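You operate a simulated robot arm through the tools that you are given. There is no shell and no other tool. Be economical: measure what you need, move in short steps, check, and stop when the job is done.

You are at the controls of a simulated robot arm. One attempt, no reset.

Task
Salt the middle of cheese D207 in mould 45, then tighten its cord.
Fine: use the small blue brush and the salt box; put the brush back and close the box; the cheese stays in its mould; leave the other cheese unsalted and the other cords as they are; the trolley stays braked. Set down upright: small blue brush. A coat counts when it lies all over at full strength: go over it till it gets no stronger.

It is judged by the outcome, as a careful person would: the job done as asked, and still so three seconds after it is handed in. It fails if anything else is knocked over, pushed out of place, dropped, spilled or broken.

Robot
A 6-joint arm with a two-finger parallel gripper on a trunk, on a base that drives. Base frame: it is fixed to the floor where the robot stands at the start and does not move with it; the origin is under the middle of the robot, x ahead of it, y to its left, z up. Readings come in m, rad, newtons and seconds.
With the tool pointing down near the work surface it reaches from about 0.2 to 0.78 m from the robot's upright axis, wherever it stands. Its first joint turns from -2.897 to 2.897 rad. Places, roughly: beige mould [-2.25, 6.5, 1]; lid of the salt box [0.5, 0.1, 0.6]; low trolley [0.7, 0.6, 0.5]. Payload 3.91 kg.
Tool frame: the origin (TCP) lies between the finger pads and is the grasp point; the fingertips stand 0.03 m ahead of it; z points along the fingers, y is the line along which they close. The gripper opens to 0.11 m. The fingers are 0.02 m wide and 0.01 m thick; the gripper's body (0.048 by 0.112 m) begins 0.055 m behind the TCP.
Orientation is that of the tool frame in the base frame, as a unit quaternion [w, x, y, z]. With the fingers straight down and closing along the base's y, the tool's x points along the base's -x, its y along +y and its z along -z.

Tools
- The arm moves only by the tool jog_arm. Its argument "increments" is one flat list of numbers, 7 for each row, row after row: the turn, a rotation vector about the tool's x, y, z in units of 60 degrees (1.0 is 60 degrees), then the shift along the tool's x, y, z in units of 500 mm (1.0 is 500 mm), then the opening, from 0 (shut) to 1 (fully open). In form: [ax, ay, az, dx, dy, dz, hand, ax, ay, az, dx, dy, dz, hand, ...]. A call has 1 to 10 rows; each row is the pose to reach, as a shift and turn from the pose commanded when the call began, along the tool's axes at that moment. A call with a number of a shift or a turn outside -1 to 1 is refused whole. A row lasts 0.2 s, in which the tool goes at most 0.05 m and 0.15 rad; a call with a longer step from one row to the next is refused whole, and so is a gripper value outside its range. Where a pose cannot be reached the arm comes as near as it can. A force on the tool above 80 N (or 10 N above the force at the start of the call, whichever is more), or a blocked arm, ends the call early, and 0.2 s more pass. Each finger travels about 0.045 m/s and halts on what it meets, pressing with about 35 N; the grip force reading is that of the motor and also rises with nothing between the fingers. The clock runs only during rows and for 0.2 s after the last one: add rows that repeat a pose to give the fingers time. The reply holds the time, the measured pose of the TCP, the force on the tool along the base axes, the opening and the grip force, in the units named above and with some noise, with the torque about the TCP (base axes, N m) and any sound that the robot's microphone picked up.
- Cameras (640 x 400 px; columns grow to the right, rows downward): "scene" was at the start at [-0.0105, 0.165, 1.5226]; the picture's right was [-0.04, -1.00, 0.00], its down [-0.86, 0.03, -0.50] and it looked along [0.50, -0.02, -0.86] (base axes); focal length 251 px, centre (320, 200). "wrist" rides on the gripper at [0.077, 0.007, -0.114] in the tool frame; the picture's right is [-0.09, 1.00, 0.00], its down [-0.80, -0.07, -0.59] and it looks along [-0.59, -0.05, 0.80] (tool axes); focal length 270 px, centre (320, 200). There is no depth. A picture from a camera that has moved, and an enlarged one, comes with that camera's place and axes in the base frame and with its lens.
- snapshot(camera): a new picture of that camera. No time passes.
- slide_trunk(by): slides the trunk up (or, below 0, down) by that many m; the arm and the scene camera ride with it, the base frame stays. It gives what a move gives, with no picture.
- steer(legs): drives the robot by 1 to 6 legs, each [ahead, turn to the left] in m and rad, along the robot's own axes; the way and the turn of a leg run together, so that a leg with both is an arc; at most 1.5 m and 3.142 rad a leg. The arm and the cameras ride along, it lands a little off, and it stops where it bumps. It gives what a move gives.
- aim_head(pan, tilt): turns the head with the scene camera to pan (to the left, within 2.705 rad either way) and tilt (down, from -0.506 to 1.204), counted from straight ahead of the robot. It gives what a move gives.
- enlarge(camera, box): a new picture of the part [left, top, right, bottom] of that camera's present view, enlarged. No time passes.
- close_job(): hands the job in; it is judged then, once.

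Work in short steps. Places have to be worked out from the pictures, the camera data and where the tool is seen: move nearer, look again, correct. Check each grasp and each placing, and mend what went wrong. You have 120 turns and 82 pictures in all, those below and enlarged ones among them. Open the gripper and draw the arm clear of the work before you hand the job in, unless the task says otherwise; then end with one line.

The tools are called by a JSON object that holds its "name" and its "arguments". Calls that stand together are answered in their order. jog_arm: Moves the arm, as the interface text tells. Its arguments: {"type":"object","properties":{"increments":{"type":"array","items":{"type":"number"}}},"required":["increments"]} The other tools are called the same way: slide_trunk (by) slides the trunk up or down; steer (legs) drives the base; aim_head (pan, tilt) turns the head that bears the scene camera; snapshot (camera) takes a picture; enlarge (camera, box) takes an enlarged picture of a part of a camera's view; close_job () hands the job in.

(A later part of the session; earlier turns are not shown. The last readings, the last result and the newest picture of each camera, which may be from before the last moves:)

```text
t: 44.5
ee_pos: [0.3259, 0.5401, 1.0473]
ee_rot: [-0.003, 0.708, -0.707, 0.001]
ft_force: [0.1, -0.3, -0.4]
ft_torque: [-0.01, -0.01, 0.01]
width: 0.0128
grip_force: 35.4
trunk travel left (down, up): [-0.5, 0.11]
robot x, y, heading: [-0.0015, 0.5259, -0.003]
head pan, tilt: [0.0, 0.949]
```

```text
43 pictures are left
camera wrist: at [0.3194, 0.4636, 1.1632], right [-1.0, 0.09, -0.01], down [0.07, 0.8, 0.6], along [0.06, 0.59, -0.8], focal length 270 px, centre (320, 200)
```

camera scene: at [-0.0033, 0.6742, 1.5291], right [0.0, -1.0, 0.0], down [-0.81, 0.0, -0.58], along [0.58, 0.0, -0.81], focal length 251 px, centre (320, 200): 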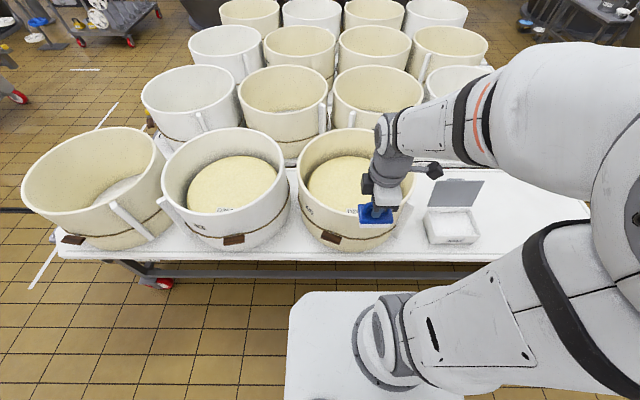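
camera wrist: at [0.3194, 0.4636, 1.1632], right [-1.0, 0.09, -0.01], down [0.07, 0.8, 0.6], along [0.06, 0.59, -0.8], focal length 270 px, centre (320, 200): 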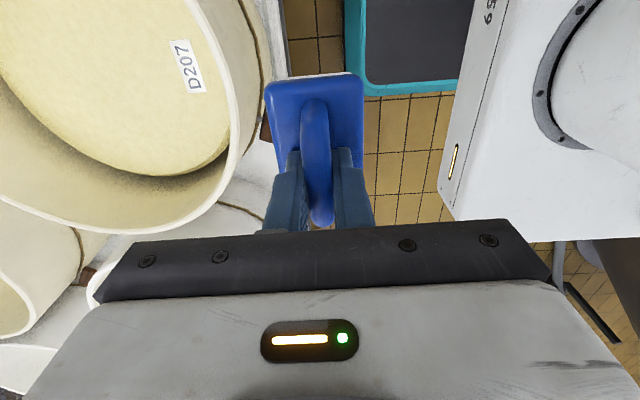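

The neighbouring cheese also has a label; I zoom on both to be sure.

{"name": "enlarge", "arguments": {"camera": "scene", "box": [150, 120, 310, 260]}}

{"name": "enlarge", "arguments": {"camera": "scene", "box": [285, 120, 425, 260]}}

```text
2.86 times, centred on (230, 190) of scene
camera zoom: at [-0.0033, 0.6742, 1.5291], right [0.0, -1.0, 0.0], down [-0.81, 0.0, -0.58], along [0.58, 0.0, -0.81], focal length 718 px, centre (577, 229)
```

zoom: 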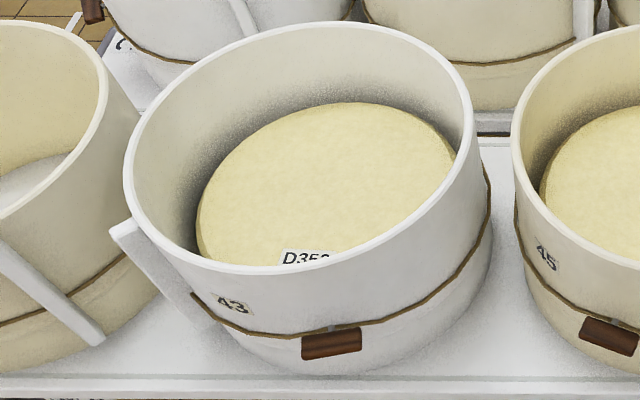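

```text
2.86 times, centred on (355, 190) of scene
camera zoom: at [-0.0033, 0.6742, 1.5291], right [0.0, -1.0, 0.0], down [-0.81, 0.0, -0.58], along [0.58, 0.0, -0.81], focal length 718 px, centre (220, 229)
```

zoom: 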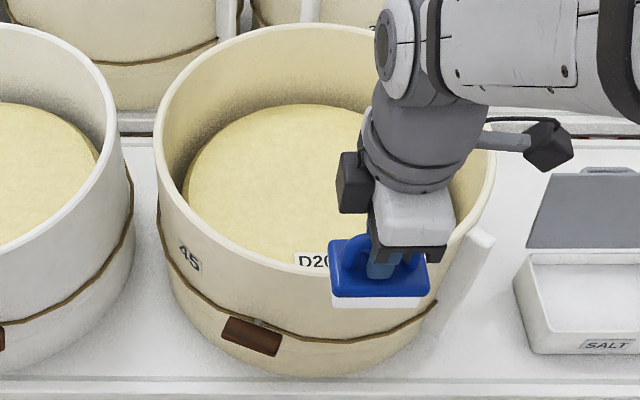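

Mould 45 with D207 confirmed (rim z≈0.89, centre ≈(0.60,0.553), cheese top ≈0.765). I move the brush over the centre at height and look.

{"name": "jog_arm", "arguments": {"increments": [0, 0, 0, -0.004, -0.09, 0, 0, 0, 0, 0, -0.009, -0.18, 0, 0, 0, 0, 0, -0.013, -0.27, 0, 0, 0, 0, 0, -0.017, -0.36, 0, 0, 0, 0, 0, -0.022, -0.45, 0, 0, 0, 0, 0, -0.026, -0.54, 0.02, 0]}}

{"name": "snapshot", "arguments": {"camera": "wrist"}}

{"name": "enlarge", "arguments": {"camera": "scene", "box": [255, 80, 455, 260]}}

```text
t: 45.9
ee_pos: [0.5963, 0.5531, 1.0373]
ee_rot: [-0.002, 0.708, -0.706, 0.0]
ft_force: [0.0, -0.1, -1.3]
ft_torque: [-0.03, 0.03, 0.0]
width: 0.0131
grip_force: 34.8
trunk travel left (down, up): [-0.5, 0.11]
robot x, y, heading: [0.0025, 0.5225, -0.005]
head pan, tilt: [0.0, 0.949]
```

```text
40 pictures are left
camera wrist: at [0.5905, 0.4765, 1.1534], right [-1.0, 0.09, 0.0], down [0.07, 0.8, 0.6], along [0.05, 0.59, -0.8], focal length 270 px, centre (320, 200)
```

wrist: 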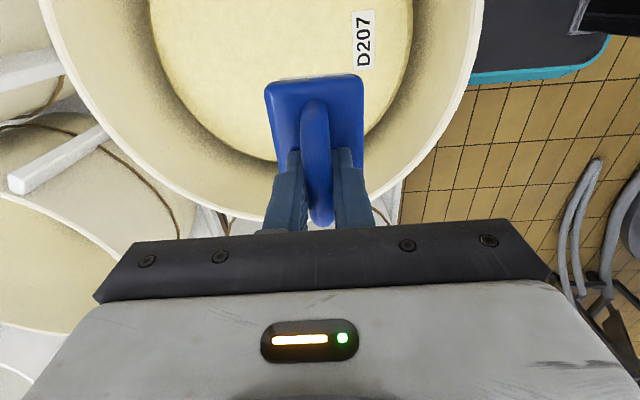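

```text
2.22 times, centred on (355, 170) of scene
camera zoom: at [-0.0018, 0.6742, 1.5291], right [-0.01, -1.0, 0.0], down [-0.81, 0.0, -0.58], along [0.58, 0.0, -0.81], focal length 559 px, centre (242, 267)
```

zoom: 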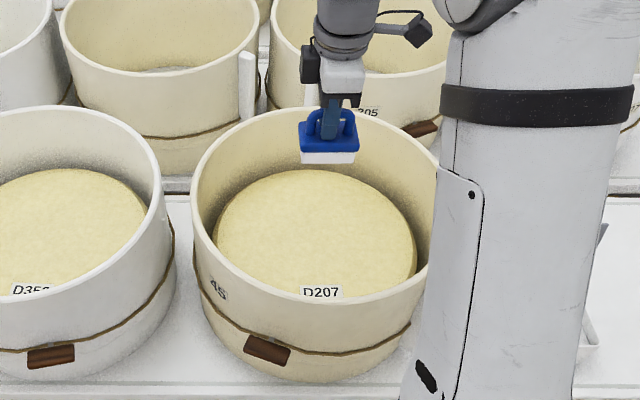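

Cheese centre ≈(0.60,0.546), radius ≈0.175. I descend into the mould to just above the expected contact.

{"name": "jog_arm", "arguments": {"increments": [0, 0, 0, 0.005, -0.003, 0.08, 0, 0, 0, 0, 0.01, -0.006, 0.16, 0, 0, 0, 0, 0.014, -0.007, 0.24, 0, 0, 0, 0, 0.014, -0.007, 0.32, 0, 0, 0, 0, 0.014, -0.007, 0.38, 0, 0, 0, 0, 0.014, -0.007, 0.4, 0]}}

{"name": "enlarge", "arguments": {"camera": "scene", "box": [275, 120, 435, 240]}}

```text
t: 47.3
ee_pos: [0.6026, 0.5471, 0.8386]
ee_rot: [-0.003, 0.708, -0.706, 0.002]
ft_force: [0.0, 1.2, -1.3]
ft_torque: [0.06, 0.0, 0.01]
width: 0.0128
grip_force: 35.4
trunk travel left (down, up): [-0.5, 0.11]
robot x, y, heading: [0.0003, 0.519, -0.006]
head pan, tilt: [0.0, 0.949]
```

```text
3.33 times, centred on (355, 180) of scene
camera zoom: at [-0.0029, 0.6742, 1.5291], right [-0.01, -1.0, 0.0], down [-0.81, 0.0, -0.58], along [0.58, 0.0, -0.81], focal length 838 px, centre (203, 267)
```

zoom: 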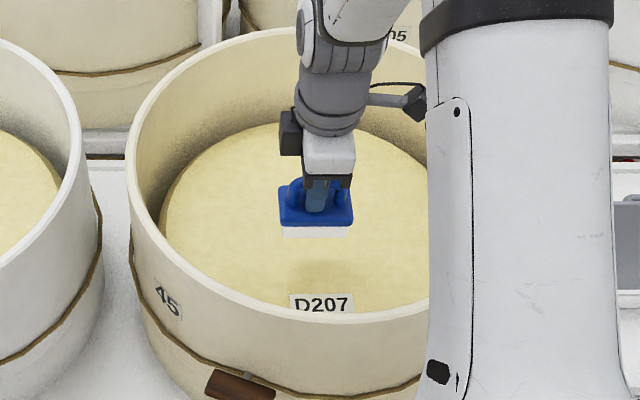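

Brush bottom at about 0.78. I step down in 3–4 mm steps until contact.

{"name": "jog_arm", "arguments": {"increments": [0, 0, 0, 0, 0, 0.008, 0, 0, 0, 0, 0, 0, 0.016, 0, 0, 0, 0, 0, 0, 0.024, 0]}}

{"name": "jog_arm", "arguments": {"increments": [0, 0, 0, 0, 0, 0.007, 0, 0, 0, 0, 0, 0, 0.014, 0]}}

{"name": "jog_arm", "arguments": {"increments": [0, 0, 0, 0, 0, 0.007, 0, 0, 0, 0, 0, 0, 0.014, 0]}}

```text
t: 48.1
ee_pos: [0.6018, 0.5474, 0.8262]
ee_rot: [-0.002, 0.708, -0.706, 0.001]
ft_force: [-0.1, -0.2, -0.9]
ft_torque: [0.01, 0.03, 0.01]
width: 0.0128
grip_force: 35.1
trunk travel left (down, up): [-0.5, 0.11]
robot x, y, heading: [-0.0005, 0.5216, -0.003]
head pan, tilt: [0.0, 0.949]
```

```text
t: 48.7
ee_pos: [0.6012, 0.5478, 0.8203]
ee_rot: [-0.003, 0.708, -0.706, 0.001]
ft_force: [0.0, -0.5, -0.8]
ft_torque: [-0.02, -0.03, 0.01]
width: 0.0128
grip_force: 35.4
trunk travel left (down, up): [-0.5, 0.11]
robot x, y, heading: [-0.0009, 0.5215, -0.002]
head pan, tilt: [0.0, 0.949]
```

```text
t: 49.3
ee_pos: [0.6011, 0.5481, 0.8112]
ee_rot: [-0.003, 0.708, -0.706, 0.001]
ft_force: [0.3, 0.9, -1.1]
ft_torque: [-0.01, -0.02, 0.01]
width: 0.0128
grip_force: 35.0
trunk travel left (down, up): [-0.5, 0.11]
robot x, y, heading: [0.0024, 0.5224, -0.002]
head pan, tilt: [0.0, 0.949]
```

No contact yet at 0.811; continuing in small steps.

{"name": "jog_arm", "arguments": {"increments": [0, 0, 0, 0, 0, 0.007, 0, 0, 0, 0, 0, 0, 0.014, 0]}}

{"name": "jog_arm", "arguments": {"increments": [0, 0, 0, 0, 0, 0.005, 0, 0, 0, 0, 0, 0, 0.01, 0]}}

{"name": "enlarge", "arguments": {"camera": "scene", "box": [275, 120, 435, 240]}}

```text
t: 49.9
ee_pos: [0.6004, 0.5466, 0.807]
ee_rot: [-0.003, 0.708, -0.707, 0.001]
ft_force: [0.1, 0.1, -1.6]
ft_torque: [0.01, -0.01, 0.02]
width: 0.013
grip_force: 35.0
trunk travel left (down, up): [-0.5, 0.11]
robot x, y, heading: [0.0002, 0.5214, -0.005]
head pan, tilt: [0.0, 0.949]
```

```text
t: 50.5
ee_pos: [0.6011, 0.5474, 0.8004]
ee_rot: [-0.002, 0.709, -0.706, 0.002]
ft_force: [0.2, 0.2, -1.1]
ft_torque: [0.01, 0.01, -0.02]
width: 0.0133
grip_force: 35.4
trunk travel left (down, up): [-0.5, 0.11]
robot x, y, heading: [-0.0006, 0.5208, -0.007]
head pan, tilt: [0.0, 0.949]
```

```text
3.33 times, centred on (355, 180) of scene
camera zoom: at [-0.003, 0.6742, 1.5291], right [-0.01, -1.0, 0.0], down [-0.81, 0.0, -0.58], along [0.58, 0.0, -0.81], focal length 838 px, centre (203, 267)
```

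zoom: 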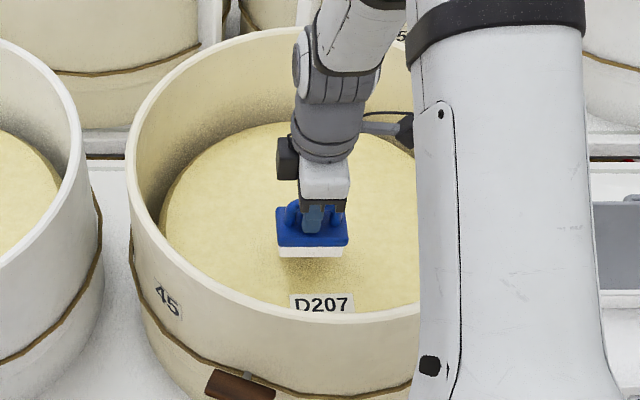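

Closer; still a small gap. Continue.

{"name": "jog_arm", "arguments": {"increments": [0, 0, 0, 0, 0, 0.007, 0, 0, 0, 0, 0, 0, 0.014, 0]}}

{"name": "jog_arm", "arguments": {"increments": [0, 0, 0, 0, 0, 0.006, 0, 0, 0, 0, 0, 0, 0.01, 0]}}

{"name": "jog_arm", "arguments": {"increments": [0, 0, 0, 0, 0, 0.006, 0, 0, 0, 0, 0, 0, 0.01, 0]}}

```text
t: 51.1
ee_pos: [0.5999, 0.547, 0.793]
ee_rot: [-0.001, 0.707, -0.707, 0.001]
ft_force: [0.4, 0.3, -1.1]
ft_torque: [0.03, -0.03, -0.01]
width: 0.0129
grip_force: 35.2
trunk travel left (down, up): [-0.5, 0.11]
robot x, y, heading: [0.0025, 0.5232, -0.004]
head pan, tilt: [0.0, 0.949]
```

```text
t: 51.7
ee_pos: [0.6007, 0.5475, 0.7884]
ee_rot: [-0.003, 0.708, -0.706, 0.002]
ft_force: [0.0, -0.5, -1.3]
ft_torque: [0.01, -0.01, 0.01]
width: 0.0129
grip_force: 35.0
trunk travel left (down, up): [-0.5, 0.11]
robot x, y, heading: [-0.0017, 0.5219, -0.002]
head pan, tilt: [0.0, 0.949]
```

```text
t: 52.3
ee_pos: [0.6012, 0.5465, 0.7847]
ee_rot: [-0.002, 0.707, -0.707, 0.001]
ft_force: [0.2, 1.0, -0.6]
ft_torque: [0.03, 0.02, 0.01]
width: 0.0129
grip_force: 34.6
trunk travel left (down, up): [-0.5, 0.11]
robot x, y, heading: [-0.0041, 0.5198, -0.007]
head pan, tilt: [0.0, 0.949]
```

{"name": "enlarge", "arguments": {"camera": "scene", "box": [305, 140, 405, 220]}}

```text
5.00 times, centred on (355, 180) of scene
camera zoom: at [-0.003, 0.6742, 1.5291], right [-0.01, -1.0, 0.0], down [-0.81, 0.0, -0.58], along [0.58, 0.0, -0.81], focal length 1257 px, centre (145, 300)
```

zoom: 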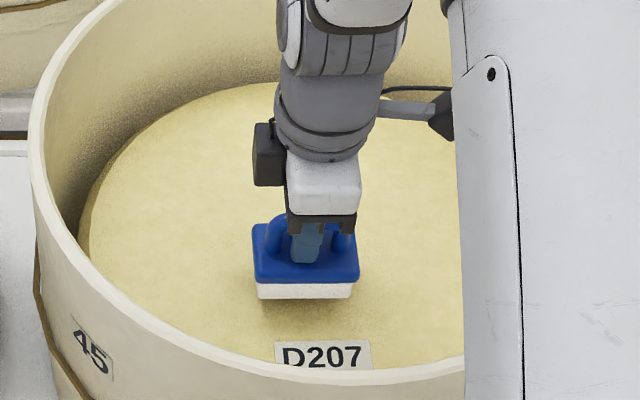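

Nearly there; continue in 4 mm steps.

{"name": "jog_arm", "arguments": {"increments": [0, 0, 0, 0, 0, 0.006, 0, 0, 0, 0, 0, 0, 0.012, 0]}}

{"name": "jog_arm", "arguments": {"increments": [0, 0, 0, 0, 0, 0.006, 0, 0, 0, 0, 0, 0, 0.012, 0]}}

{"name": "jog_arm", "arguments": {"increments": [0, 0, 0, 0, 0, 0.006, 0, 0, 0, 0, 0, 0, 0.01, 0]}}

```text
t: 52.9
ee_pos: [0.6018, 0.5466, 0.7772]
ee_rot: [-0.002, 0.708, -0.707, 0.001]
ft_force: [-1.3, -0.2, -1.2]
ft_torque: [0.02, 0.02, 0.03]
width: 0.0128
grip_force: 35.2
trunk travel left (down, up): [-0.5, 0.11]
robot x, y, heading: [-0.0007, 0.5213, -0.011]
head pan, tilt: [0.0, 0.949]
```

```text
t: 53.5
ee_pos: [0.6006, 0.5465, 0.7701]
ee_rot: [-0.002, 0.707, -0.707, 0.001]
ft_force: [0.4, -0.1, -1.1]
ft_torque: [0.03, -0.02, -0.02]
width: 0.0128
grip_force: 34.6
trunk travel left (down, up): [-0.5, 0.11]
robot x, y, heading: [0.0014, 0.5199, -0.004]
head pan, tilt: [0.0, 0.949]
```

```text
t: 54.1
ee_pos: [0.6014, 0.5469, 0.7694]
ee_rot: [-0.004, 0.708, -0.706, 0.003]
ft_force: [0.6, 0.0, 11.3]
ft_torque: [-0.06, 0.29, 0.0]
width: 0.0128
grip_force: 35.1
trunk travel left (down, up): [-0.5, 0.11]
robot x, y, heading: [0.0024, 0.5218, -0.0]
head pan, tilt: [0.0, 0.949]
```

Contact at TCP 0.7695 (cheese top ≈0.711). With that height, the cheese centre works out to ≈(0.645,0.538). I lift, shift there, and press lightly.

{"name": "jog_arm", "arguments": {"increments": [0, 0, 0, 0, 0, -0.03, 0, 0, 0, 0, 0.008, -0.045, -0.03, 0, 0, 0, 0, 0.016, -0.088, -0.03, 0, 0, 0, 0, 0.016, -0.088, -0.006, 0, 0, 0, 0, 0.016, -0.088, 0.004, 0]}}

{"name": "enlarge", "arguments": {"camera": "scene", "box": [285, 110, 435, 220]}}

```text
t: 55.3
ee_pos: [0.646, 0.5393, 0.7682]
ee_rot: [-0.005, 0.708, -0.706, 0.003]
ft_force: [-2.6, -0.3, 19.8]
ft_torque: [-0.08, 0.29, 0.01]
width: 0.0129
grip_force: 34.9
trunk travel left (down, up): [-0.5, 0.11]
robot x, y, heading: [0.0042, 0.5237, -0.01]
head pan, tilt: [0.0, 0.949]
```

```text
3.64 times, centred on (360, 165) of scene
camera zoom: at [-0.0053, 0.6741, 1.5296], right [-0.01, -1.0, 0.0], down [-0.81, 0.0, -0.58], along [0.58, 0.0, -0.81], focal length 914 px, centre (174, 327)
```

zoom: 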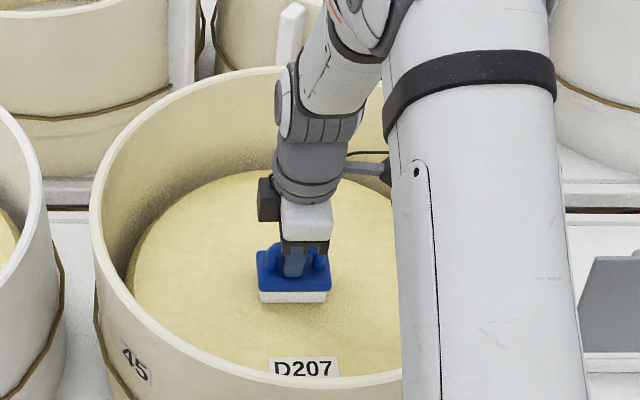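

Pressed with 20 N at the centre. I stroke ±40 mm along y and look at the result.

{"name": "jog_arm", "arguments": {"increments": [0, 0, 0, 0.04, 0, 0, 0, 0, 0, 0, 0.08, 0, 0, 0, 0, 0, 0, 0.04, 0, 0, 0, 0, 0, 0, 0, 0, 0, 0, 0, 0, 0, -0.04, 0, 0, 0, 0, 0, 0, -0.08, 0, 0, 0, 0, 0, 0, -0.04, 0, 0, 0, 0, 0, 0, 0, 0, 0, 0, 0, 0, 0, 0, -0.03, 0, 0, 0, 0, 0, 0, -0.1, 0]}}

{"name": "enlarge", "arguments": {"camera": "scene", "box": [285, 110, 435, 220]}}

{"name": "snapshot", "arguments": {"camera": "wrist"}}

```text
refused: increments must hold 7 numbers for each row
```

```text
3.64 times, centred on (360, 165) of scene
camera zoom: at [-0.0053, 0.6741, 1.5296], right [-0.01, -1.0, 0.0], down [-0.81, 0.0, -0.58], along [0.58, 0.0, -0.81], focal length 914 px, centre (174, 327)
```

zoom: 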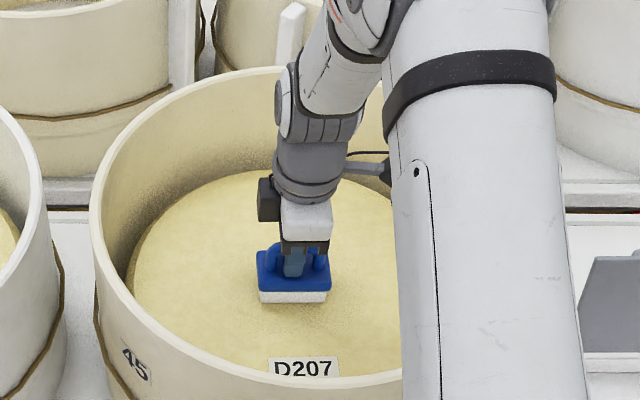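

```text
33 pictures are left
camera wrist: at [0.6382, 0.4624, 0.8839], right [-1.0, 0.09, -0.01], down [0.06, 0.8, 0.6], along [0.06, 0.59, -0.8], focal length 270 px, centre (320, 200)
```

wrist: 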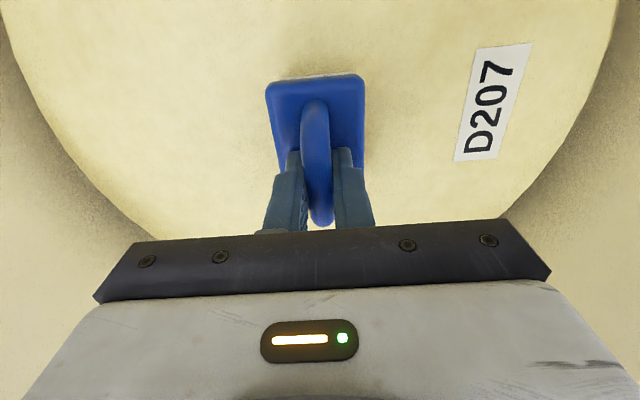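

A formatting slip; resend the stroke rows alone.

{"name": "jog_arm", "arguments": {"increments": [0, 0, 0, 0.04, 0, 0, 0, 0, 0, 0, 0.08, 0, 0, 0, 0, 0, 0, 0.04, 0, 0, 0, 0, 0, 0, 0, 0, 0, 0, 0, 0, 0, -0.04, 0, 0, 0, 0, 0, 0, -0.08, 0, 0, 0, 0, 0, 0, -0.04, 0, 0, 0, 0, 0, 0, 0, 0, 0, 0, 0, 0, 0, 0, 0, -0.04, 0, 0, 0, 0, 0, 0, -0.12, 0]}}

```text
t: 57.5
ee_pos: [0.6441, 0.5393, 0.8232]
ee_rot: [-0.001, 0.707, -0.707, -0.001]
ft_force: [-0.5, -0.3, -1.3]
ft_torque: [0.02, -0.05, 0.0]
width: 0.0132
grip_force: 34.8
trunk travel left (down, up): [-0.5, 0.11]
robot x, y, heading: [-0.0003, 0.5223, -0.008]
head pan, tilt: [0.0, 0.949]
```

{"name": "snapshot", "arguments": {"camera": "wrist"}}

{"name": "enlarge", "arguments": {"camera": "scene", "box": [285, 110, 435, 220]}}

```text
32 pictures are left
camera wrist: at [0.6381, 0.4623, 0.9397], right [-1.0, 0.09, 0.0], down [0.07, 0.8, 0.6], along [0.05, 0.59, -0.8], focal length 270 px, centre (320, 200)
```

wrist: 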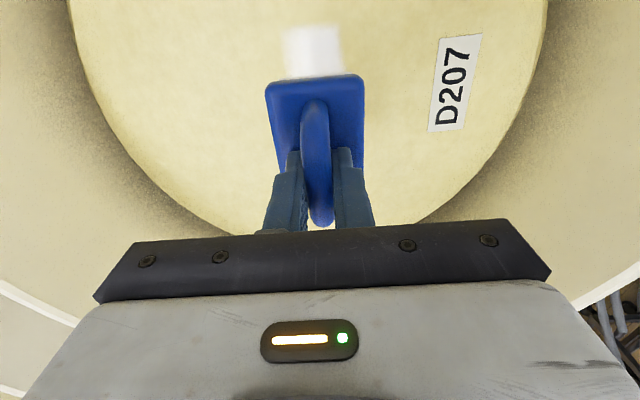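

```text
3.64 times, centred on (360, 165) of scene
camera zoom: at [-0.0029, 0.6741, 1.5288], right [-0.01, -1.0, 0.0], down [-0.81, 0.0, -0.58], along [0.58, 0.0, -0.81], focal length 914 px, centre (174, 327)
```

zoom: 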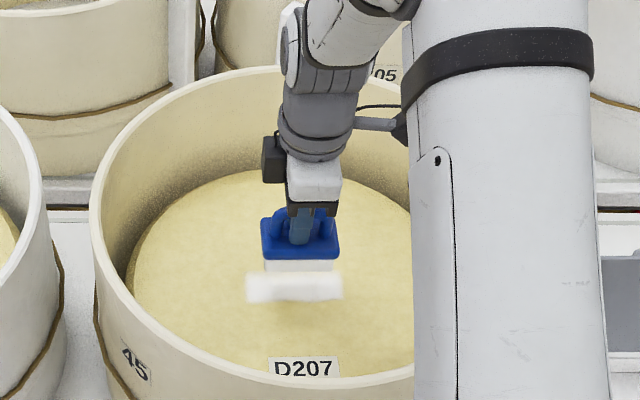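

Strokes leave salt. I now cover the middle in a serpentine (lines 25 mm apart), pressed as before.

{"name": "jog_arm", "arguments": {"increments": [0, 0, 0, 0.04, 0, 0.06, 0, 0, 0, 0, 0.08, 0, 0.12, 0, 0, 0, 0, 0.04, 0, 0.12, 0, 0, 0, 0, 0, 0, 0.12, 0, 0, 0, 0, -0.04, 0, 0.12, 0, 0, 0, 0, -0.08, 0, 0.12, 0, 0, 0, 0, -0.08, 0.05, 0.12, 0, 0, 0, 0, -0.04, 0.05, 0.12, 0, 0, 0, 0, 0, 0.05, 0.12, 0, 0, 0, 0, 0.04, 0.05, 0.12, 0]}}

{"name": "jog_arm", "arguments": {"increments": [0, 0, 0, 0.04, 0, 0, 0, 0, 0, 0, 0, 0, 0, 0, 0, 0, 0, -0.04, 0, 0, 0, 0, 0, 0, -0.08, 0, 0, 0, 0, 0, 0, -0.12, 0, 0, 0, 0, 0, 0, -0.12, 0.05, 0, 0, 0, 0, 0, -0.08, 0.05, 0, 0, 0, 0, 0, -0.04, 0.05, 0, 0, 0, 0, 0, 0, 0.05, 0, 0, 0, 0, 0, 0.04, 0.05, 0, 0]}}

```text
t: 59.7
ee_pos: [0.6168, 0.5198, 0.7687]
ee_rot: [-0.003, 0.708, -0.706, 0.003]
ft_force: [-0.2, 13.1, 43.4]
ft_torque: [0.73, 0.39, -0.16]
width: 0.013
grip_force: 35.2
trunk travel left (down, up): [-0.5, 0.11]
robot x, y, heading: [0.0043, 0.5217, -0.007]
head pan, tilt: [0.0, 0.949]
```

```text
t: 61.9
ee_pos: [0.5941, 0.5002, 0.7675]
ee_rot: [-0.004, 0.708, -0.706, 0.004]
ft_force: [-1.5, 12.7, 48.2]
ft_torque: [0.66, 0.44, -0.21]
width: 0.0129
grip_force: 35.1
trunk travel left (down, up): [-0.5, 0.11]
robot x, y, heading: [0.0014, 0.5223, -0.004]
head pan, tilt: [0.0, 0.949]
```

Force a bit high (48 N); I back off 3 mm, finish this line, and move on to the far lines.

{"name": "jog_arm", "arguments": {"increments": [0, 0, 0, -0.04, 0, -0.006, 0, 0, 0, 0, -0.08, 0, -0.006, 0, 0, 0, 0, -0.12, 0, -0.006, 0, 0, 0, 0, -0.16, 0, -0.006, 0, 0, 0, 0, -0.16, 0, -0.03, 0, 0, 0, 0, -0.16, -0.08, -0.03, 0, 0, 0, 0, -0.16, -0.15, -0.03, 0, 0, 0, 0, -0.16, -0.15, -0.006, 0, 0, 0, 0, -0.12, -0.15, -0.006, 0, 0, 0, 0, -0.08, -0.15, -0.006, 0]}}

{"name": "jog_arm", "arguments": {"increments": [0, 0, 0, 0.04, 0, 0, 0, 0, 0, 0, 0.08, 0, 0, 0, 0, 0, 0, 0.04, 0, 0, 0, 0, 0, 0, 0, 0, 0, 0, 0, 0, 0, -0.04, 0, 0, 0, 0, 0, 0, -0.08, 0, 0, 0, 0, 0, 0, -0.08, -0.05, 0, 0, 0, 0, 0, -0.04, -0.05, 0, 0, 0, 0, 0, 0, -0.05, 0, 0, 0, 0, 0, 0.04, -0.05, 0, 0]}}

{"name": "jog_arm", "arguments": {"increments": [0, 0, 0, 0.04, 0, 0, 0, 0, 0, 0, 0, 0, 0, 0, 0, 0, 0, -0.04, 0, 0, 0, 0, 0, 0, -0.08, 0, 0, 0, 0, 0, 0, -0.12, 0, 0, 0, 0, 0, 0, -0.12, 0, -0.04, 0, 0, 0, 0, -0.04, 0, -0.12, 0, 0, 0, 0, 0, 0, -0.2, 0]}}

{"name": "snapshot", "arguments": {"camera": "wrist"}}

{"name": "enlarge", "arguments": {"camera": "scene", "box": [285, 110, 435, 220]}}

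```text
t: 64.1
ee_pos: [0.6702, 0.5397, 0.7677]
ee_rot: [-0.002, 0.708, -0.707, 0.002]
ft_force: [-0.3, -0.4, -0.6]
ft_torque: [0.01, 0.01, 0.0]
width: 0.0129
grip_force: 35.1
trunk travel left (down, up): [-0.5, 0.11]
robot x, y, heading: [0.0027, 0.5197, -0.007]
head pan, tilt: [0.0, 0.949]
```

```text
t: 66.3
ee_pos: [0.6954, 0.5199, 0.7674]
ee_rot: [-0.002, 0.708, -0.706, 0.002]
ft_force: [-0.3, -1.7, 2.6]
ft_torque: [-0.03, 0.05, 0.08]
width: 0.013
grip_force: 34.6
trunk travel left (down, up): [-0.5, 0.11]
robot x, y, heading: [-0.0042, 0.522, -0.002]
head pan, tilt: [0.0, 0.949]
```

```text
refused: row 7 steps farther than a row can; nothing moved
```

```text
30 pictures are left
camera wrist: at [0.6887, 0.4431, 0.8841], right [-1.0, 0.09, -0.01], down [0.07, 0.8, 0.6], along [0.06, 0.59, -0.8], focal length 270 px, centre (320, 200)
```

wrist: 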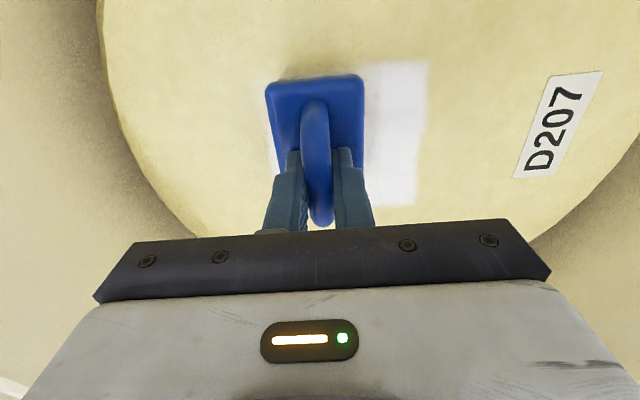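

```text
3.64 times, centred on (360, 165) of scene
camera zoom: at [-0.0033, 0.6741, 1.5291], right [-0.01, -1.0, 0.0], down [-0.81, 0.0, -0.58], along [0.58, 0.0, -0.81], focal length 914 px, centre (174, 327)
```

zoom: 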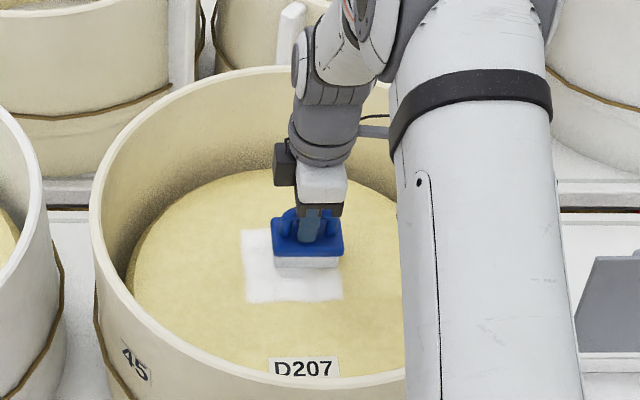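

The salt patch appears crisply bounded (x≈0.62–0.735, y≈0.48–0.595), so the target area is likely that square; I continue toward +x with a touch more pressure.

{"name": "jog_arm", "arguments": {"increments": [0, 0, 0, 0.04, 0, 0.006, 0, 0, 0, 0, 0, 0, 0.006, 0, 0, 0, 0, -0.04, 0, 0.006, 0, 0, 0, 0, -0.08, 0, 0.006, 0, 0, 0, 0, -0.12, 0, 0.006, 0, 0, 0, 0, -0.12, -0.05, 0.006, 0, 0, 0, 0, -0.08, -0.05, 0.006, 0, 0, 0, 0, -0.04, -0.05, 0.006, 0, 0, 0, 0, 0, -0.05, 0.006, 0, 0, 0, 0, 0.04, -0.05, 0.006, 0]}}

{"name": "jog_arm", "arguments": {"increments": [0, 0, 0, -0.04, 0, 0, 0, 0, 0, 0, -0.08, 0, 0, 0, 0, 0, 0, -0.12, 0, 0, 0, 0, 0, 0, -0.16, 0, 0, 0, 0, 0, 0, -0.16, -0.05, 0, 0, 0, 0, 0, -0.12, -0.05, 0, 0, 0, 0, 0, -0.08, -0.05, 0, 0, 0, 0, 0, -0.04, -0.05, 0, 0, 0, 0, 0, 0, -0.05, 0, 0, 0, 0, 0, 0, -0.05, -0.06, 0]}}

{"name": "snapshot", "arguments": {"camera": "wrist"}}

{"name": "enlarge", "arguments": {"camera": "scene", "box": [285, 110, 435, 220]}}

```text
t: 68.5
ee_pos: [0.7196, 0.5005, 0.7675]
ee_rot: [-0.003, 0.708, -0.706, 0.004]
ft_force: [0.3, 8.8, 31.0]
ft_torque: [0.55, 0.13, -0.1]
width: 0.0131
grip_force: 35.3
trunk travel left (down, up): [-0.5, 0.11]
robot x, y, heading: [0.0015, 0.5247, -0.008]
head pan, tilt: [0.0, 0.949]
```

```text
t: 70.7
ee_pos: [0.7416, 0.4976, 0.7925]
ee_rot: [-0.002, 0.708, -0.706, 0.0]
ft_force: [0.1, 0.1, -0.7]
ft_torque: [0.0, 0.0, 0.0]
width: 0.013
grip_force: 35.1
trunk travel left (down, up): [-0.5, 0.11]
robot x, y, heading: [0.0002, 0.5237, -0.003]
head pan, tilt: [0.0, 0.949]
```

```text
28 pictures are left
camera wrist: at [0.7357, 0.4213, 0.9089], right [-1.0, 0.09, 0.0], down [0.07, 0.8, 0.59], along [0.05, 0.59, -0.8], focal length 270 px, centre (320, 200)
```

wrist: 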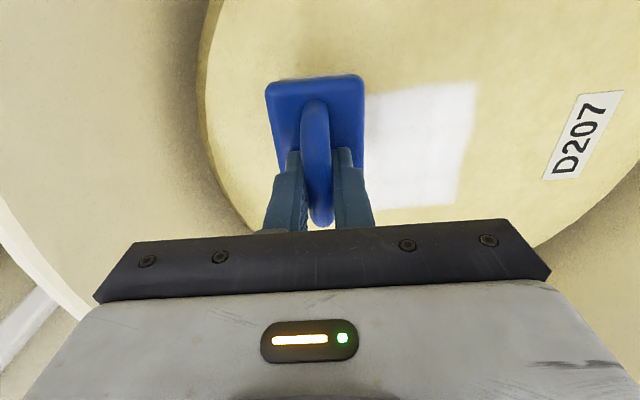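

```text
3.64 times, centred on (360, 165) of scene
camera zoom: at [-0.0047, 0.6745, 1.5286], right [-0.01, -1.0, 0.0], down [-0.81, 0.0, -0.58], along [0.58, 0.0, -0.81], focal length 914 px, centre (174, 327)
```

zoom: 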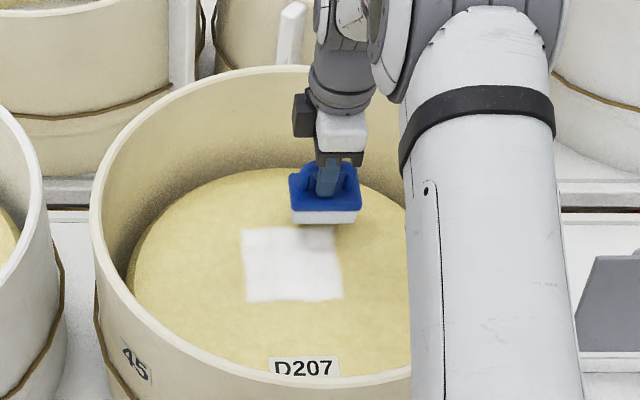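

The patch is a fixed square, now covered. I go over it once more along three lines to bring it to full strength.

{"name": "jog_arm", "arguments": {"increments": [0, 0, 0, 0, 0.05, 0, 0, 0, 0, 0, 0, 0.05, 0.058, 0, 0, 0, 0, -0.04, 0.05, 0.058, 0, 0, 0, 0, -0.08, 0.05, 0.058, 0, 0, 0, 0, -0.12, 0.05, 0.058, 0, 0, 0, 0, -0.16, 0.05, 0.058, 0, 0, 0, 0, -0.16, 0.11, 0.058, 0, 0, 0, 0, -0.12, 0.11, 0.058, 0, 0, 0, 0, -0.08, 0.11, 0.058, 0, 0, 0, 0, -0.04, 0.11, 0.058, 0]}}

{"name": "jog_arm", "arguments": {"increments": [0, 0, 0, 0.04, 0, 0, 0, 0, 0, 0, 0.04, 0.07, 0, 0, 0, 0, 0, 0, 0.07, 0, 0, 0, 0, 0, -0.04, 0.07, 0, 0, 0, 0, 0, -0.08, 0.07, 0, 0, 0, 0, 0, -0.12, 0.07, 0, 0, 0, 0, 0, -0.06, 0.07, 0, 0, 0, 0, 0, 0, 0.07, 0, 0, 0, 0, 0, 0.04, 0.07, 0, 0, 0, 0, 0, 0.04, 0.07, -0.06, 0]}}

{"name": "jog_arm", "arguments": {"increments": [0, 0, 0, 0, 0, -0.09, 0, 0, 0, 0, 0, 0.05, -0.17, 0, 0, 0, 0, 0, 0.12, -0.24, 0, 0, 0, 0, 0, 0.2, -0.29, 0, 0, 0, 0, 0, 0.29, -0.33, 0, 0, 0, 0, 0, 0.38, -0.36, 0, 0, 0, 0, 0, 0.47, -0.38, 0]}}

{"name": "enlarge", "arguments": {"camera": "scene", "box": [305, 140, 405, 210]}}

```text
t: 72.9
ee_pos: [0.689, 0.5198, 0.7679]
ee_rot: [-0.002, 0.708, -0.706, 0.003]
ft_force: [1.0, 4.4, 19.7]
ft_torque: [0.3, 0.23, -0.09]
width: 0.0129
grip_force: 35.0
trunk travel left (down, up): [-0.5, 0.11]
robot x, y, heading: [0.0022, 0.5244, -0.005]
head pan, tilt: [0.0, 0.949]
```

```text
t: 75.1
ee_pos: [0.6522, 0.4988, 0.7944]
ee_rot: [-0.001, 0.707, -0.707, 0.002]
ft_force: [-0.3, -0.1, -0.7]
ft_torque: [-0.02, -0.05, 0.02]
width: 0.0128
grip_force: 35.0
trunk travel left (down, up): [-0.5, 0.11]
robot x, y, heading: [-0.0011, 0.5239, -0.007]
head pan, tilt: [0.0, 0.949]
```

```text
t: 76.7
ee_pos: [0.4188, 0.4998, 0.986]
ee_rot: [-0.003, 0.708, -0.707, 0.001]
ft_force: [-0.4, -0.1, -0.8]
ft_torque: [0.02, 0.0, -0.01]
width: 0.013
grip_force: 34.7
trunk travel left (down, up): [-0.5, 0.11]
robot x, y, heading: [0.0013, 0.5202, -0.007]
head pan, tilt: [0.0, 0.949]
```

```text
5.71 times, centred on (355, 175) of scene
camera zoom: at [-0.0043, 0.6742, 1.5291], right [-0.01, -1.0, 0.0], down [-0.81, 0.0, -0.58], along [0.58, 0.0, -0.81], focal length 1437 px, centre (120, 343)
```

zoom: 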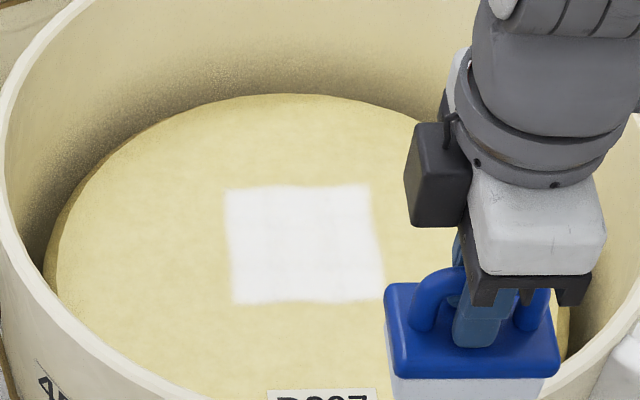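

Uniform white square. Now back to put the brush away: retract the arm and drive back along the same way.

{"name": "jog_arm", "arguments": {"increments": [0, 0, 0, 0, 0.06, -0.05, 0, 0, 0, 0, -0.03, 0.12, -0.1, 0, 0, 0, 0, -0.06, 0.17, -0.13, 0]}}

{"name": "steer", "arguments": {"legs": [[-0.12, 0], [0, 1.571], [-0.505, 0], [0, -1.571], [0.12, 0]]}}

```text
t: 77.5
ee_pos: [0.3331, 0.5294, 1.0485]
ee_rot: [-0.003, 0.708, -0.706, 0.001]
ft_force: [-0.5, -0.7, -1.8]
ft_torque: [-0.03, 0.0, 0.0]
width: 0.0131
grip_force: 34.7
trunk travel left (down, up): [-0.5, 0.11]
robot x, y, heading: [0.0041, 0.5226, -0.005]
head pan, tilt: [0.0, 0.949]
```

```text
t: 89.8
ee_pos: [0.3329, 0.0234, 1.0493]
ee_rot: [-0.002, 0.709, -0.705, 0.001]
ft_force: [0.0, 0.1, -1.2]
ft_torque: [-0.02, 0.07, -0.03]
width: 0.0128
grip_force: 34.9
trunk travel left (down, up): [-0.5, 0.11]
robot x, y, heading: [-0.0022, 0.0166, -0.01]
head pan, tilt: [0.0, 0.949]
```

Back at the starting stand. I move over the brush's place (0.519,-0.1015) and descend partway.

{"name": "jog_arm", "arguments": {"increments": [0, 0, 0, 0.05, -0.07, 0, 0, 0, 0, 0, 0.1, -0.15, 0, 0, 0, 0, 0, 0.15, -0.22, 0.03, 0, 0, 0, 0, 0.2, -0.3, 0.05, 0, 0, 0, 0, 0.25, -0.372, 0.06, 0, 0, 0, 0, 0.25, -0.372, 0.15, 0, 0, 0, 0, 0.25, -0.372, 0.24, 0, 0, 0, 0, 0.25, -0.372, 0.33, 0, 0, 0, 0, 0.25, -0.372, 0.42, 0, 0, 0, 0, 0.25, -0.372, 0.51, 0]}}

{"name": "jog_arm", "arguments": {"increments": [0, 0, 0, 0, 0, 0.09, 0, 0, 0, 0, 0, 0, 0.18, 0, 0, 0, 0, 0, 0, 0.26, 0, 0, 0, 0, 0, 0, 0.3, 0, 0, 0, 0, 0, 0, 0.32, 0]}}

{"name": "snapshot", "arguments": {"camera": "wrist"}}

```text
t: 92.0
ee_pos: [0.5204, -0.0994, 0.7923]
ee_rot: [-0.002, 0.709, -0.705, 0.001]
ft_force: [0.2, 0.8, -0.7]
ft_torque: [-0.01, 0.01, -0.01]
width: 0.0131
grip_force: 34.7
trunk travel left (down, up): [-0.5, 0.11]
robot x, y, heading: [-0.0032, 0.0162, -0.017]
head pan, tilt: [0.0, 0.949]
```

```text
t: 93.2
ee_pos: [0.5221, -0.0993, 0.6333]
ee_rot: [-0.002, 0.709, -0.705, 0.001]
ft_force: [-0.3, -0.1, -0.4]
ft_torque: [-0.02, 0.05, 0.0]
width: 0.013
grip_force: 35.0
trunk travel left (down, up): [-0.5, 0.11]
robot x, y, heading: [-0.0, 0.0176, -0.006]
head pan, tilt: [0.0, 0.949]
```

```text
25 pictures are left
camera wrist: at [0.5147, -0.176, 0.7493], right [-1.0, 0.08, -0.01], down [0.06, 0.8, 0.6], along [0.05, 0.59, -0.8], focal length 270 px, centre (320, 200)
```

wrist: 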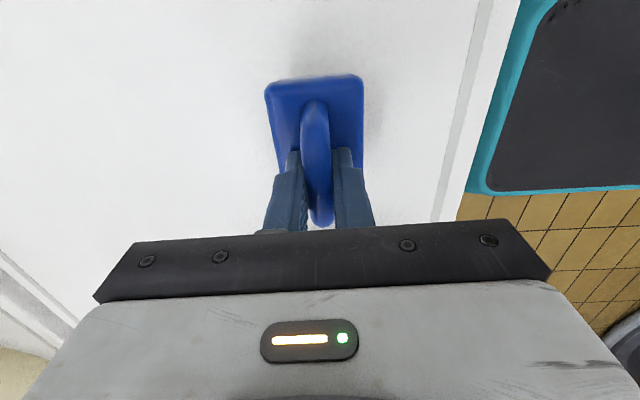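

Lower the last ~10 mm gently until contact.

{"name": "jog_arm", "arguments": {"increments": [0, 0, 0, 0, -0.002, 0.006, 0, 0, 0, 0, 0.002, 0.004, 0.012, 0, 0, 0, 0, 0.003, 0.005, 0.018, 0]}}

{"name": "jog_arm", "arguments": {"increments": [0, 0, 0, 0, 0, 0.004, 0, 0, 0, 0, 0, 0, 0.006, 0]}}

```text
t: 94.0
ee_pos: [0.5182, -0.1009, 0.6241]
ee_rot: [-0.002, 0.709, -0.705, 0.002]
ft_force: [-0.1, -0.8, -0.7]
ft_torque: [-0.01, -0.02, 0.01]
width: 0.0129
grip_force: 35.0
trunk travel left (down, up): [-0.5, 0.11]
robot x, y, heading: [-0.0039, 0.0151, -0.009]
head pan, tilt: [0.0, 0.949]
```

```text
t: 94.6
ee_pos: [0.519, -0.1015, 0.6224]
ee_rot: [-0.003, 0.709, -0.705, 0.001]
ft_force: [0.5, 0.0, -0.6]
ft_torque: [0.01, 0.01, 0.0]
width: 0.0131
grip_force: 35.1
trunk travel left (down, up): [-0.5, 0.11]
robot x, y, heading: [-0.0033, 0.0161, -0.012]
head pan, tilt: [0.0, 0.949]
```

{"name": "jog_arm", "arguments": {"increments": [0, 0, 0, 0, 0, 0.003, 0, 0, 0, 0, 0, 0, 0.006, 0]}}

```text
t: 95.2
ee_pos: [0.5178, -0.1015, 0.6179]
ee_rot: [-0.003, 0.709, -0.705, 0.001]
ft_force: [0.4, -0.2, -2.3]
ft_torque: [0.01, 0.01, -0.02]
width: 0.0129
grip_force: 34.8
trunk travel left (down, up): [-0.5, 0.11]
robot x, y, heading: [-0.0076, 0.015, -0.013]
head pan, tilt: [0.0, 0.949]
```

Brush evidently slid up a few mm in the grip while pressing; a few mm more.

{"name": "jog_arm", "arguments": {"increments": [0, 0, 0, 0, 0, 0.004, 0, 0, 0, 0, 0, 0, 0.006, 0]}}

{"name": "jog_arm", "arguments": {"increments": [0, 0, 0, 0, 0, 0.003, 0, 0, 0, 0, 0, 0, 0.006, 0]}}

```text
t: 95.8
ee_pos: [0.5192, -0.1011, 0.6176]
ee_rot: [-0.003, 0.709, -0.705, 0.003]
ft_force: [-1.5, -1.5, 17.1]
ft_torque: [-0.14, 0.27, -0.01]
width: 0.013
grip_force: 35.1
trunk travel left (down, up): [-0.5, 0.11]
robot x, y, heading: [-0.0036, 0.0197, -0.012]
head pan, tilt: [0.0, 0.949]
```

```text
t: 96.4
ee_pos: [0.5199, -0.1008, 0.6172]
ee_rot: [-0.006, 0.709, -0.706, 0.005]
ft_force: [-1.4, -2.4, 57.0]
ft_torque: [0.12, 0.47, -0.04]
width: 0.0128
grip_force: 34.9
trunk travel left (down, up): [-0.5, 0.11]
robot x, y, heading: [-0.0052, 0.0171, -0.008]
head pan, tilt: [0.0, 0.949]
```

Contact with the table. I relax the press, open, and rise straight.

{"name": "jog_arm", "arguments": {"increments": [0, 0, 0, 0, 0, -0.008, 0, 0, 0, 0, 0, 0, -0.009, 0.25, 0, 0, 0, 0, 0, -0.009, 0.45, 0, 0, 0, 0, 0, -0.009, 0.5, 0, 0, 0, 0, 0, -0.06, 0.5, 0, 0, 0, 0, 0, -0.14, 0.5, 0, 0, 0, 0, 0, -0.22, 0.5, 0, 0, 0, 0, 0, -0.3, 0.5]}}

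{"name": "snapshot", "arguments": {"camera": "wrist"}}

```text
t: 98.2
ee_pos: [0.5158, -0.1017, 0.7638]
ee_rot: [-0.002, 0.709, -0.705, 0.0]
ft_force: [-0.2, 0.3, -0.1]
ft_torque: [-0.01, 0.0, 0.02]
width: 0.055
grip_force: 0.0
trunk travel left (down, up): [-0.5, 0.11]
robot x, y, heading: [-0.0024, 0.0133, -0.011]
head pan, tilt: [0.0, 0.949]
```

```text
24 pictures are left
camera wrist: at [0.51, -0.1772, 0.8792], right [-1.0, 0.08, 0.0], down [0.06, 0.8, 0.6], along [0.05, 0.59, -0.8], focal length 270 px, centre (320, 200)
```

wrist: 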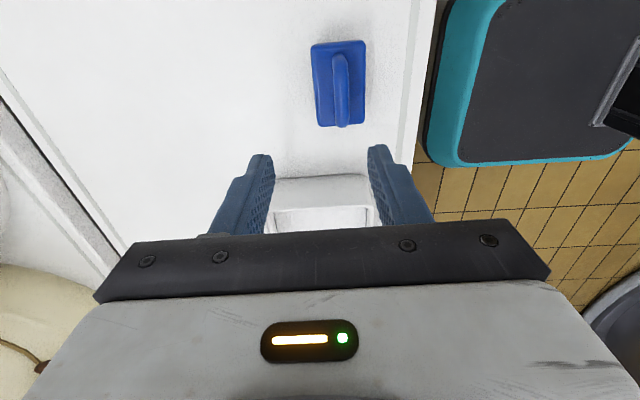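

Brush stands flat. I check the scene for brush position and lid before closing the box.

{"name": "aim_head", "arguments": {"pan": 0.3, "tilt": 0.9}}

{"name": "enlarge", "arguments": {"camera": "scene", "box": [320, 180, 480, 290]}}

```text
t: 99.0
ee_pos: [0.5166, -0.0999, 0.7626]
ee_rot: [-0.003, 0.709, -0.705, 0.001]
ft_force: [-0.1, -0.2, -0.3]
ft_torque: [0.0, 0.02, 0.02]
width: 0.055
grip_force: 0.1
trunk travel left (down, up): [-0.5, 0.11]
robot x, y, heading: [-0.0048, 0.0166, -0.013]
head pan, tilt: [0.3, 0.901]
```

```text
3.64 times, centred on (400, 235) of scene
camera zoom: at [-0.0056, 0.1903, 1.5327], right [0.29, -0.96, 0.0], down [-0.75, -0.22, -0.62], along [0.6, 0.18, -0.78], focal length 914 px, centre (29, 73)
```

zoom: 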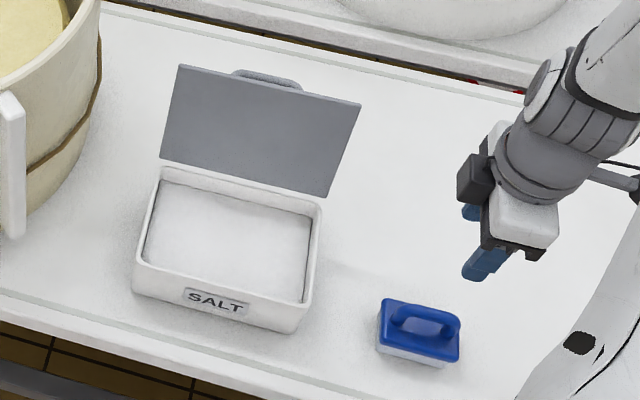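

Brush is back (≈1 cm from its spot) and lid still open. I go above the lid's handle with a narrow opening.

{"name": "jog_arm", "arguments": {"increments": [0, 0, 0, 0, 0, -0.09, 0.25, 0, 0, 0, -0.03, -0.03, -0.17, 0.25, 0, 0, 0, -0.1, -0.08, -0.18, 0.25, 0, 0, 0, -0.17, -0.13, -0.18, 0.25, 0, 0, 0, -0.24, -0.18, -0.18, 0.25, 0, 0, 0, -0.31, -0.23, -0.18, 0.25, 0, 0, 0, -0.38, -0.27, -0.18, 0.25, 0, 0, 0, -0.424, -0.294, -0.16, 0.25]}}

{"name": "snapshot", "arguments": {"camera": "wrist"}}

```text
t: 100.8
ee_pos: [0.6625, 0.1115, 0.844]
ee_rot: [-0.002, 0.709, -0.705, 0.002]
ft_force: [0.3, 0.1, -1.2]
ft_torque: [-0.02, 0.0, 0.02]
width: 0.0275
grip_force: 0.1
trunk travel left (down, up): [-0.5, 0.11]
robot x, y, heading: [-0.0016, 0.0205, -0.008]
head pan, tilt: [0.3, 0.901]
```

```text
22 pictures are left
camera wrist: at [0.6562, 0.0358, 0.9599], right [-1.0, 0.08, 0.0], down [0.06, 0.8, 0.6], along [0.05, 0.59, -0.8], focal length 270 px, centre (320, 200)
```

wrist: 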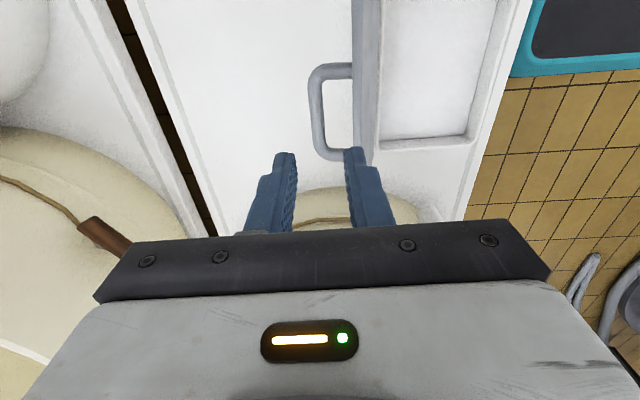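

Bar lies at x≈0.665, right between the fingers. Descend and close on it.

{"name": "jog_arm", "arguments": {"increments": [0, 0, 0, 0, -0.003, 0.06, 0.25, 0, 0, 0, 0, -0.003, 0.12, 0.25, 0, 0, 0, 0, -0.003, 0.178, 0.25, 0, 0, 0, 0, -0.003, 0.178, 0, 0, 0, 0, 0, -0.003, 0.178, 0]}}

```text
t: 102.0
ee_pos: [0.6633, 0.1138, 0.7558]
ee_rot: [-0.003, 0.708, -0.706, 0.003]
ft_force: [12.5, -1.0, 18.0]
ft_torque: [0.06, -0.41, -0.63]
width: 0.0113
grip_force: 35.1
trunk travel left (down, up): [-0.5, 0.11]
robot x, y, heading: [-0.0017, 0.0152, -0.01]
head pan, tilt: [0.3, 0.901]
```

Handle gripped (11.3 mm). Follow the arc back down, first to about 45°.

{"name": "jog_arm", "arguments": {"increments": [0, 0, 0, 0, 0.041, -0.018, 0, 0, 0, 0, 0, 0.083, -0.032, 0, 0, 0, 0, 0, 0.112, -0.036, 0, 0, 0, 0, 0, 0.143, -0.037, 0, 0, 0, 0, 0, 0.172, -0.032, 0, 0, 0, 0, 0, 0.203, -0.026, 0, 0, 0, 0, 0, 0.23, -0.014, 0, 0, 0, 0, 0, 0.259, 0, 0]}}

```text
t: 103.8
ee_pos: [0.5339, 0.1111, 0.7557]
ee_rot: [-0.002, 0.709, -0.705, 0.001]
ft_force: [-0.1, 2.6, -0.4]
ft_torque: [-0.15, -0.05, -0.28]
width: 0.0113
grip_force: 34.8
trunk travel left (down, up): [-0.5, 0.11]
robot x, y, heading: [-0.0014, 0.0158, -0.018]
head pan, tilt: [0.3, 0.901]
```

Low forces. Continue down to closed.

{"name": "jog_arm", "arguments": {"increments": [0, 0, 0, 0, 0.024, 0.018, 0, 0, 0, 0, 0, 0.046, 0.038, 0, 0, 0, 0, 0, 0.064, 0.062, 0, 0, 0, 0, 0, 0.08, 0.087, 0, 0, 0, 0, 0, 0.092, 0.116, 0, 0, 0, 0, 0, 0.1, 0.14, 0]}}

{"name": "enlarge", "arguments": {"camera": "scene", "box": [320, 180, 480, 290]}}

```text
t: 105.2
ee_pos: [0.4856, 0.1114, 0.6843]
ee_rot: [-0.003, 0.709, -0.705, 0.002]
ft_force: [-7.7, -1.9, 1.9]
ft_torque: [-0.1, 0.13, -0.01]
width: 0.0112
grip_force: 35.1
trunk travel left (down, up): [-0.5, 0.11]
robot x, y, heading: [-0.0016, 0.0129, -0.01]
head pan, tilt: [0.3, 0.901]
```

```text
3.64 times, centred on (400, 235) of scene
camera zoom: at [-0.0065, 0.1903, 1.5327], right [0.29, -0.96, 0.0], down [-0.75, -0.22, -0.62], along [0.6, 0.18, -0.78], focal length 914 px, centre (29, 73)
```

zoom: 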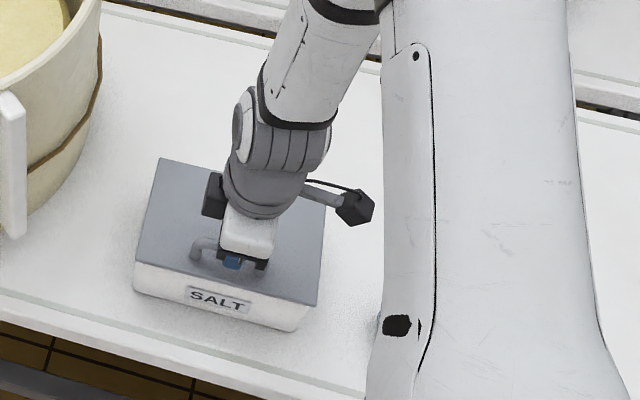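

Lid closed. Press 1–2 mm, release, and rise.

{"name": "jog_arm", "arguments": {"increments": [0, 0, 0, 0, 0, 0.004, 0, 0, 0, 0, 0, 0, 0, 0.2, 0, 0, 0, 0, 0, 0, 0.4, 0, 0, 0, 0, 0, -0.08, 0.4, 0, 0, 0, 0, 0, -0.17, 0.4, 0, 0, 0, 0, 0, -0.26, 0.5, 0, 0, 0, 0, 0.06, -0.33, 0.5, 0, 0, 0, 0.03, 0.12, -0.4, 0.5, 0, 0, 0, 0.06, 0.18, -0.46, 0.5, 0, 0, 0, 0.09, 0.24, -0.52, 0.5]}}

{"name": "enlarge", "arguments": {"camera": "scene", "box": [320, 180, 480, 290]}}

```text
t: 107.4
ee_pos: [0.3627, 0.0648, 0.9453]
ee_rot: [-0.003, 0.71, -0.704, 0.002]
ft_force: [0.4, 0.7, 0.3]
ft_torque: [-0.03, -0.01, -0.01]
width: 0.0553
grip_force: 0.1
trunk travel left (down, up): [-0.5, 0.11]
robot x, y, heading: [-0.0029, 0.015, -0.012]
head pan, tilt: [0.3, 0.901]
```

```text
3.64 times, centred on (400, 235) of scene
camera zoom: at [-0.007, 0.1903, 1.5327], right [0.29, -0.96, 0.0], down [-0.75, -0.22, -0.62], along [0.6, 0.18, -0.78], focal length 914 px, centre (29, 73)
```

zoom: 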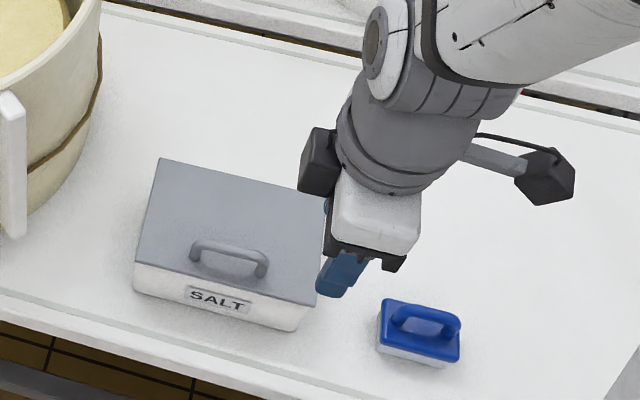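

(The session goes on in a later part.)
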